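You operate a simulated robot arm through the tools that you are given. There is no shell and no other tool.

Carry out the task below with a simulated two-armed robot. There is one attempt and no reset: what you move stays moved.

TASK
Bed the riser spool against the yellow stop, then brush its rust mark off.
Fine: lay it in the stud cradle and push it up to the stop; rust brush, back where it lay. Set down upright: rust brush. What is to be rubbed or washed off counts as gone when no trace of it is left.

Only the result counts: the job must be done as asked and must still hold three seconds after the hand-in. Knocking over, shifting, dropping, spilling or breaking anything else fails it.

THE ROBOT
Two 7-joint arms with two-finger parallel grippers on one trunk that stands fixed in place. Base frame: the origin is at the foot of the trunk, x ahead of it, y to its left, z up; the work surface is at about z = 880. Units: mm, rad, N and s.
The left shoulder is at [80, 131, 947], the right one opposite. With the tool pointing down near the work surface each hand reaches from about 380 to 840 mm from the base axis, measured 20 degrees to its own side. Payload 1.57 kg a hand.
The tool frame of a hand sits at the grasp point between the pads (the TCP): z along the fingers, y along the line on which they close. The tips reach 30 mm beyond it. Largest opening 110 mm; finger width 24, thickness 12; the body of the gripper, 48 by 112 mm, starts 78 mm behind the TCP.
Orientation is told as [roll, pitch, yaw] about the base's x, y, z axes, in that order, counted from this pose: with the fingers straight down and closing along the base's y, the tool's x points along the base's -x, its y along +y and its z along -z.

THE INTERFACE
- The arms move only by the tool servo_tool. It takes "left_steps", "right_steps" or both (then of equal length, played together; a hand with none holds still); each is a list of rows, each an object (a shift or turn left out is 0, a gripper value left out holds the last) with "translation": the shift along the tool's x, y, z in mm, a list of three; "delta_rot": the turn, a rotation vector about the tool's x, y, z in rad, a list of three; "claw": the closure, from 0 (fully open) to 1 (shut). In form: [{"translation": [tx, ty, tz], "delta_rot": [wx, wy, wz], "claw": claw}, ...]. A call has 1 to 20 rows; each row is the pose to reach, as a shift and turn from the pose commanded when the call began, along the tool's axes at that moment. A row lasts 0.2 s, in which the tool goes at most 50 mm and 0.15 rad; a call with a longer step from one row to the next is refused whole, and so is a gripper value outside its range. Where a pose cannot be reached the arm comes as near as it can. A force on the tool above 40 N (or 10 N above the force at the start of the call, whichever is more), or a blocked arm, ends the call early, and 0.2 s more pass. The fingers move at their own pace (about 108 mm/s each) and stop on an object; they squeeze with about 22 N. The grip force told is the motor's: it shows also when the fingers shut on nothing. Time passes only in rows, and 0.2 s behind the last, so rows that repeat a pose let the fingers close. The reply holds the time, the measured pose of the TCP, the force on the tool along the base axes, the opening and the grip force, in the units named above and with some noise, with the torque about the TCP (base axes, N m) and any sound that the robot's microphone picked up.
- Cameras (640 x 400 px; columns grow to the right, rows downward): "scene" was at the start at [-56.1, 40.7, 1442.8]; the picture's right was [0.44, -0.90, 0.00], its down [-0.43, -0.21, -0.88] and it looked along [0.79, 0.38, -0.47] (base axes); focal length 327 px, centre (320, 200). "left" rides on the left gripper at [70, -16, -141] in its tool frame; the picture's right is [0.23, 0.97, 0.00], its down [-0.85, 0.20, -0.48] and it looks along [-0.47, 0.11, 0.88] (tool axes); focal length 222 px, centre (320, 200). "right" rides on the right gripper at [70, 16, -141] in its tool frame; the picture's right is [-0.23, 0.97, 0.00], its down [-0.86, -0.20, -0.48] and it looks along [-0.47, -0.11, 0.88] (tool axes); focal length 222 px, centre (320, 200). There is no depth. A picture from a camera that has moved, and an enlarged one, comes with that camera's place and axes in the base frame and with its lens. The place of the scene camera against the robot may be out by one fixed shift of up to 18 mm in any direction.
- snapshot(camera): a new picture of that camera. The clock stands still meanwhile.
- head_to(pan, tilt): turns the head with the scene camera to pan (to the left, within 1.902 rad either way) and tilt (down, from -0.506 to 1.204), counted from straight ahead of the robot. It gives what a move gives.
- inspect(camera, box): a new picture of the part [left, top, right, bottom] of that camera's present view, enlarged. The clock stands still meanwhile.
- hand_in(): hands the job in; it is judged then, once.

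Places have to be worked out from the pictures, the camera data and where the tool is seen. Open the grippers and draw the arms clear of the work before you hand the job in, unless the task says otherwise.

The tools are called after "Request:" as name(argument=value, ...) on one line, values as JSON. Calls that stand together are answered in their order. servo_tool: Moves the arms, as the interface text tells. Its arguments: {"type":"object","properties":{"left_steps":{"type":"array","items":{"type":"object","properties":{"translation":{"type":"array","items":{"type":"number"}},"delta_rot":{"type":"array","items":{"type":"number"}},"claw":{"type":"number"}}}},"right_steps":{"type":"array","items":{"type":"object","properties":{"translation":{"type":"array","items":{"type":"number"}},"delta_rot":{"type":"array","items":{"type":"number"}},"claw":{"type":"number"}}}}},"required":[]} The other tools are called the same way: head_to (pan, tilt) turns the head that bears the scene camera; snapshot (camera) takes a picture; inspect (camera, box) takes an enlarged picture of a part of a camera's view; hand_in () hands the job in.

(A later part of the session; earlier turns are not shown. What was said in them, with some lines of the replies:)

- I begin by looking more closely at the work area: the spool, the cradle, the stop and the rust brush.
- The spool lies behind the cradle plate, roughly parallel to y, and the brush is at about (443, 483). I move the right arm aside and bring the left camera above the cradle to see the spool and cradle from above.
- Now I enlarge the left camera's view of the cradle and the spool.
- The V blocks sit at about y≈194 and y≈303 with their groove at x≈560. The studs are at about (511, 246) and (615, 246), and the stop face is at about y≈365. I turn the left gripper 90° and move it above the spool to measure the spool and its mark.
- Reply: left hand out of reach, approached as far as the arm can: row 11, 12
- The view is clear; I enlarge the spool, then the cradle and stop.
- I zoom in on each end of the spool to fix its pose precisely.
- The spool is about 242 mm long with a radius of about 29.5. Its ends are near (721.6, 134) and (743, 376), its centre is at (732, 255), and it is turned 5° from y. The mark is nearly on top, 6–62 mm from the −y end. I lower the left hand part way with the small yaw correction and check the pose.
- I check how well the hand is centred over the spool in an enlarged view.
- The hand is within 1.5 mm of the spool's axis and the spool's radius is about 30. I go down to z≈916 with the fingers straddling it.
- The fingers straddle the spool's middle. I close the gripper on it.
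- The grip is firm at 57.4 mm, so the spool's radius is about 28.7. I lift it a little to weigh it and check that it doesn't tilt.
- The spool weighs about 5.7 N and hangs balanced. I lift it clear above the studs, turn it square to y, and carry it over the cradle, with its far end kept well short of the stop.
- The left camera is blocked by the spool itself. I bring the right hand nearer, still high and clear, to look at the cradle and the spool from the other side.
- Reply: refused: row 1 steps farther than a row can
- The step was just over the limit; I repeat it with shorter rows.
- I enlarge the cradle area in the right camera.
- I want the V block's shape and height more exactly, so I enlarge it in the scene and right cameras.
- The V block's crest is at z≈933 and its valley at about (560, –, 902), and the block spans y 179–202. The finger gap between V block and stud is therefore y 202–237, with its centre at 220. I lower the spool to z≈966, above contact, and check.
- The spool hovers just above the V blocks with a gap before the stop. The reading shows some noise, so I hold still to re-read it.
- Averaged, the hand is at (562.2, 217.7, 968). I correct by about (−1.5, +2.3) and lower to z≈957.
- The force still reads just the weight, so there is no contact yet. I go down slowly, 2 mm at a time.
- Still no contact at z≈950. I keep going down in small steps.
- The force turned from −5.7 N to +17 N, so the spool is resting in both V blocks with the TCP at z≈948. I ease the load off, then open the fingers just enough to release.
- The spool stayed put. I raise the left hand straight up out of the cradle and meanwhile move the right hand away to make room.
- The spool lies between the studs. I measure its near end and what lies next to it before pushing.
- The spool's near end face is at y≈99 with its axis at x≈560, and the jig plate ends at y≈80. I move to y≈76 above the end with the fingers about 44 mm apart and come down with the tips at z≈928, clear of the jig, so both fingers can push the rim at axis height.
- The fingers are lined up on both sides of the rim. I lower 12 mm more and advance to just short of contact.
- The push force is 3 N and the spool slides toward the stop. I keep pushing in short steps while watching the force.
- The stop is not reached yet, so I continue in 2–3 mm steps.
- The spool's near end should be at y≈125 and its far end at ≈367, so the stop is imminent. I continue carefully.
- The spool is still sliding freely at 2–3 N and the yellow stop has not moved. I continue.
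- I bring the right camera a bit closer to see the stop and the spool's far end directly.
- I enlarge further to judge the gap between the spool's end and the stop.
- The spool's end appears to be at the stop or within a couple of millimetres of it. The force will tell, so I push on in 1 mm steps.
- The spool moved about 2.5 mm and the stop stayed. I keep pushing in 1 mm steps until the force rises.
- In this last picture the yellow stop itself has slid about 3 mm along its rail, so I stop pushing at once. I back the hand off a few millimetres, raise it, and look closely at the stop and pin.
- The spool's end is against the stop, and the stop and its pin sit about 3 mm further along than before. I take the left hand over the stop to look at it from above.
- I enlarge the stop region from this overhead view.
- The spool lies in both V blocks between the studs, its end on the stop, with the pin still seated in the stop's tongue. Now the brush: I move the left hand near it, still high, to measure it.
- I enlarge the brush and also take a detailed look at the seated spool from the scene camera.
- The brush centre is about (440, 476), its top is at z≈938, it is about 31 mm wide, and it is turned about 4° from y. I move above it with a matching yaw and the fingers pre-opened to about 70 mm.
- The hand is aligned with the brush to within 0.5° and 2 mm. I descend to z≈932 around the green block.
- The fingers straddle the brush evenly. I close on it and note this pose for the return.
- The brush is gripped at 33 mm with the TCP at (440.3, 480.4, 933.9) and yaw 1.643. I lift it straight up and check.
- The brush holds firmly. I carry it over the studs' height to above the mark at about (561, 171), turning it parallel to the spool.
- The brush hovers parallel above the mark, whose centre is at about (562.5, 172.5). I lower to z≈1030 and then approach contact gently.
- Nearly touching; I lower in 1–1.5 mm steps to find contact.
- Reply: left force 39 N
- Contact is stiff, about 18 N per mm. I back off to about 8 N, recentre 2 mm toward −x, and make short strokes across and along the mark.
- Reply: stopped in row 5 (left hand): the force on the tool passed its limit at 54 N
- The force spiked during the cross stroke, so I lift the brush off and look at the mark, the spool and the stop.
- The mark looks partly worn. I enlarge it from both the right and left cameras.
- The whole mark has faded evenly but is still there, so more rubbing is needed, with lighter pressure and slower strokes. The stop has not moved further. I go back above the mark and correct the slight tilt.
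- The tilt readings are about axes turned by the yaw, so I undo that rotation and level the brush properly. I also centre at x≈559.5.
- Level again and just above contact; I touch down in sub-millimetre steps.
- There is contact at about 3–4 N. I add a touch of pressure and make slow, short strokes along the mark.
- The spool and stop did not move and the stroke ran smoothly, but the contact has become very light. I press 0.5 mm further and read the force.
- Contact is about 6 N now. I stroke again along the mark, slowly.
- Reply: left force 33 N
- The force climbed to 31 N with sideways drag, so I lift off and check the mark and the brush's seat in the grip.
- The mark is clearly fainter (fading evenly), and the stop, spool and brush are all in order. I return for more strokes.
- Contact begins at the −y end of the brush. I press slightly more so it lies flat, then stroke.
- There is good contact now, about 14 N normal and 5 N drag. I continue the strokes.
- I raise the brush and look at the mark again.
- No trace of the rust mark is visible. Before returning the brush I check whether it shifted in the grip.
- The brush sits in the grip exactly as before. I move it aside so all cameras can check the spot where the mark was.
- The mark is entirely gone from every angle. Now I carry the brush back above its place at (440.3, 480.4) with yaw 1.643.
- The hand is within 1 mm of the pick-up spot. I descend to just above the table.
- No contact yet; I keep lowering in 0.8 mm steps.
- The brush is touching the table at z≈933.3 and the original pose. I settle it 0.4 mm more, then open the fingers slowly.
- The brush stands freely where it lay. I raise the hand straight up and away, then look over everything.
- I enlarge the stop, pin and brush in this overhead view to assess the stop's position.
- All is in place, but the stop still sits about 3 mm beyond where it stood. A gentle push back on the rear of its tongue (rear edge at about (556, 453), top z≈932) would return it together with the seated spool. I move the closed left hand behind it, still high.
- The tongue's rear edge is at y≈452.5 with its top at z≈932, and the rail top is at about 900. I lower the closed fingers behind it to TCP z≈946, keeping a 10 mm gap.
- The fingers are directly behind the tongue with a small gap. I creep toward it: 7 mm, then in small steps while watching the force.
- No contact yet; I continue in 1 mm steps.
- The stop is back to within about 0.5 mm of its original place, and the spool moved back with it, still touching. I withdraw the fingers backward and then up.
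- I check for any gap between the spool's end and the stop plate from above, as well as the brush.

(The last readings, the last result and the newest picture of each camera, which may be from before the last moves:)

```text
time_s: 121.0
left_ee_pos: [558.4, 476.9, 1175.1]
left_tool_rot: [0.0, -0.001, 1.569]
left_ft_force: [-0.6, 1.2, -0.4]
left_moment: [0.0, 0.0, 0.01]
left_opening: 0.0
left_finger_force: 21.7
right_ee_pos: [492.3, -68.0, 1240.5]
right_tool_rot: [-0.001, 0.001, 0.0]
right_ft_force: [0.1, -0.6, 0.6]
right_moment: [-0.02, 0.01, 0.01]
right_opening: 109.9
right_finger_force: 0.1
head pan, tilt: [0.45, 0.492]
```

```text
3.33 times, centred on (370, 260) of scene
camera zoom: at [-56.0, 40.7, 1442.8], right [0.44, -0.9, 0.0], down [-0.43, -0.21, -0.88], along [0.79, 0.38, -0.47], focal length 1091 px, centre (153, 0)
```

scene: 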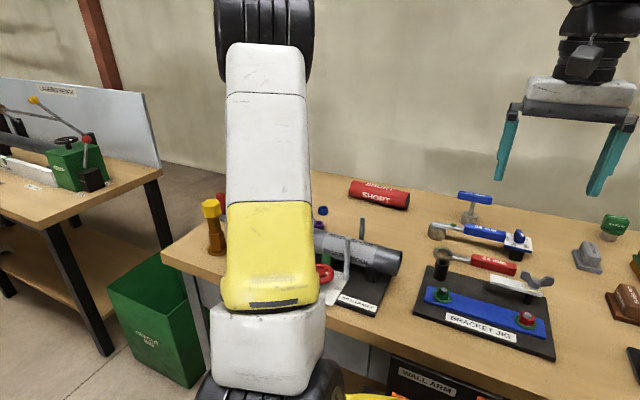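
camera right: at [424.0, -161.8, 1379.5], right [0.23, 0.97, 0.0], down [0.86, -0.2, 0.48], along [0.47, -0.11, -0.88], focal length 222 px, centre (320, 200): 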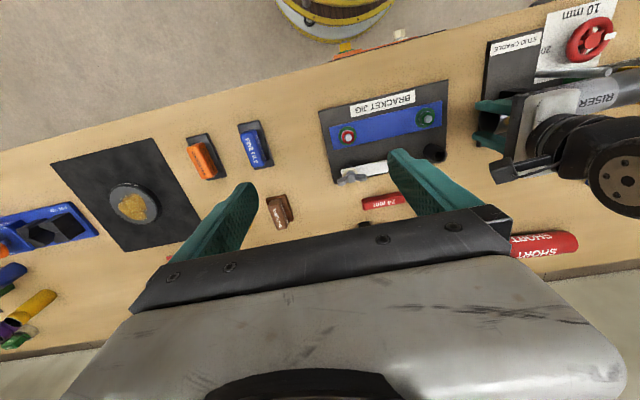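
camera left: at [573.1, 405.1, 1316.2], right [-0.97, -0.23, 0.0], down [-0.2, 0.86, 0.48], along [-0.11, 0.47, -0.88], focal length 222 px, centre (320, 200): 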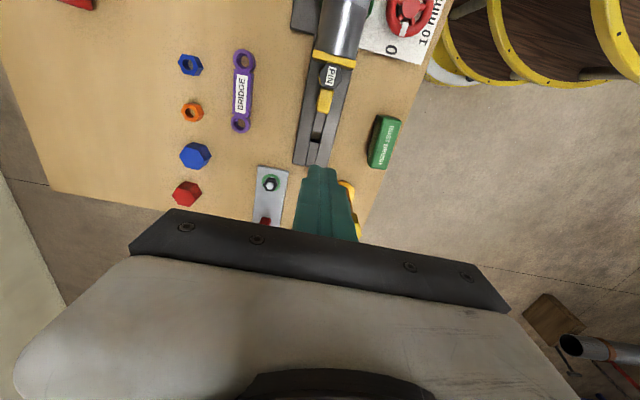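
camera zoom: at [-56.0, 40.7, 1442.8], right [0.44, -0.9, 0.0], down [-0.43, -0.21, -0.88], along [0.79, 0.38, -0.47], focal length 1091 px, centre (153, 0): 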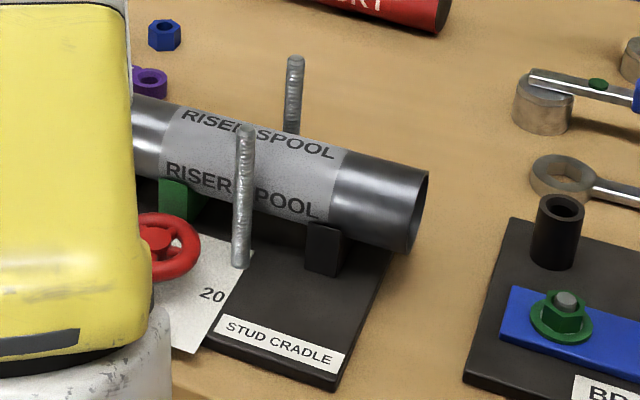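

No gap is visible; the spool is flush on the stop in both V blocks, the mark is gone, and the brush stands upright in its place. I open the left gripper and draw both arms clear.

Request:
servo_tool(left_steps=[{"translation": [10, 15, -15], "claw": 0.8}, {"translation": [22, 38, -30], "claw": 0.4}, {"translation": [38, 65, -45], "claw": 0}, {"translation": [55, 92, -58], "claw": 0}, {"translation": [72, 118, -65], "claw": 0}, {"translation": [85, 131, -65], "claw": 0}, {"translation": [85, 131, -65], "claw": 0}], right_steps=[{"translation": [0, -20, 0]}, {"translation": [0, -45, 0]}, {"translation": [0, -75, 0]}, {"translation": [0, -100, 0]}, {"translation": [0, -120, 0]}, {"translation": [0, -130, 0]}, {"translation": [0, -130, 0]}])

Request:
snapshot(camera="scene")

Request:
snapshot(camera="left")

Request:
snapshot(camera="right")

```text
time_s: 122.6
left_ee_pos: [427.0, 391.8, 1239.5]
left_tool_rot: [0.001, 0.001, 1.569]
left_ft_force: [0.2, -1.0, -0.5]
left_moment: [0.01, -0.03, 0.0]
left_opening: 110.1
left_finger_force: 0.1
right_ee_pos: [493.9, -200.8, 1238.9]
right_tool_rot: [0.002, 0.001, 0.001]
right_ft_force: [-0.4, 0.1, 0.0]
right_moment: [0.01, -0.02, 0.0]
right_opening: 109.5
right_finger_force: 0.1
head pan, tilt: [0.45, 0.492]
```

```text
taken
```

scene: 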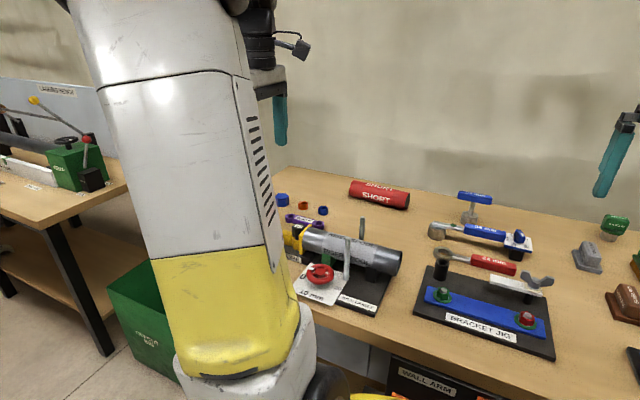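

```text
taken
camera left: at [442.6, 320.0, 1380.5], right [-0.97, -0.23, 0.0], down [-0.2, 0.86, 0.48], along [-0.11, 0.47, -0.88], focal length 222 px, centre (320, 200)
```

left: 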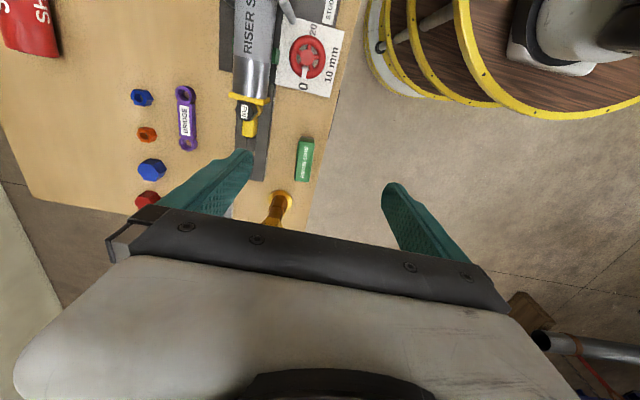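

```text
taken
camera right: at [424.2, -182.9, 1381.2], right [0.23, 0.97, 0.0], down [0.86, -0.2, 0.48], along [0.47, -0.11, -0.88], focal length 222 px, centre (320, 200)
```

right: 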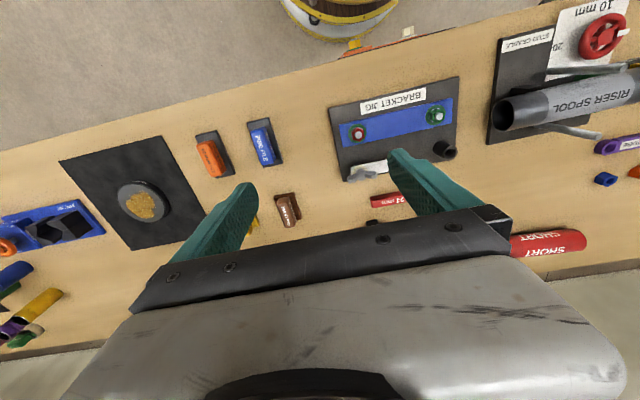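

Both arms are clear with open grippers. I take one last close look at the spool and stop from the scene camera.

Request:
inspect(camera="scene", box=[275, 200, 425, 320])

Request:
inspect(camera="left", box=[205, 60, 325, 190])

```text
3.33 times, centred on (350, 260) of scene
camera zoom: at [-56.2, 40.7, 1442.8], right [0.44, -0.9, 0.0], down [-0.43, -0.21, -0.88], along [0.79, 0.38, -0.47], focal length 1091 px, centre (220, 0)
```

zoom: 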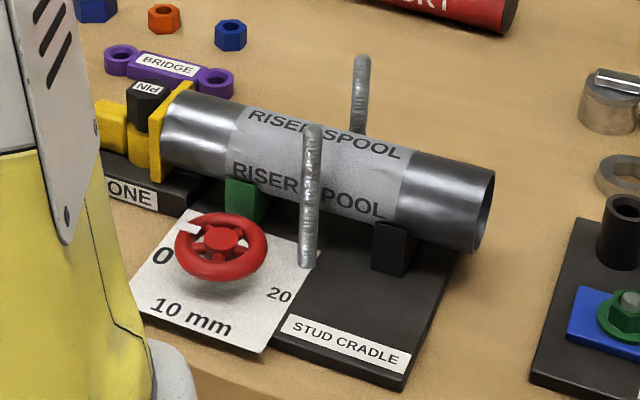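

```text
3.08 times, centred on (265, 125) of left
camera zoom: at [442.6, 320.0, 1380.5], right [-0.97, -0.23, 0.0], down [-0.2, 0.86, 0.48], along [-0.11, 0.47, -0.88], focal length 684 px, centre (489, 431)
```

zoom: 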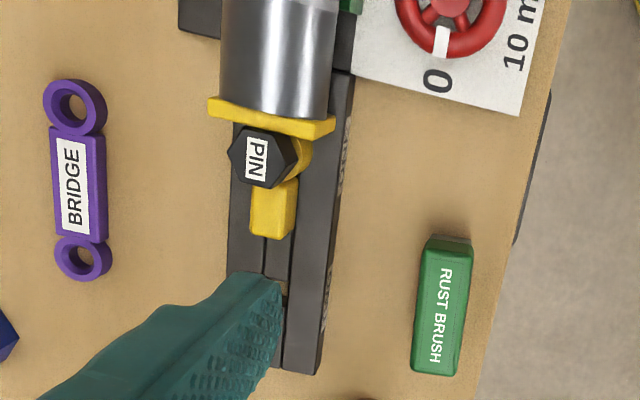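

The spool lies in both V blocks with its end against the yellow stop. Its rust mark is gone, the brush stands upright in its place, and nothing else is disturbed. I hand the job in.

Request:
hand_in()

```text
The job is handed in.
```

The riser spool is bedded in the stud cradle against the yellow stop, and its rust mark is brushed off. I handed the job in, but the hand-in gave no verdict.

- **Spool:** it rests in both V blocks between the studs with its end on the stop; I saw no gap from above or from the side.
- **Rust mark:** no trace of it shows from any of the three cameras.
- **Rust brush:** it stands upright where it lay, within about 1 mm by the hand's position readings.
- **Yellow stop:** while I was pushing the spool up, the stop slid about 3 mm along its rail with its pin. I pushed it back with the spool still touching it, and it ended within about 0.5 mm of its original place.

Both grippers are open and the arms are clear. The only other things I touched were the spool, brush and stop.
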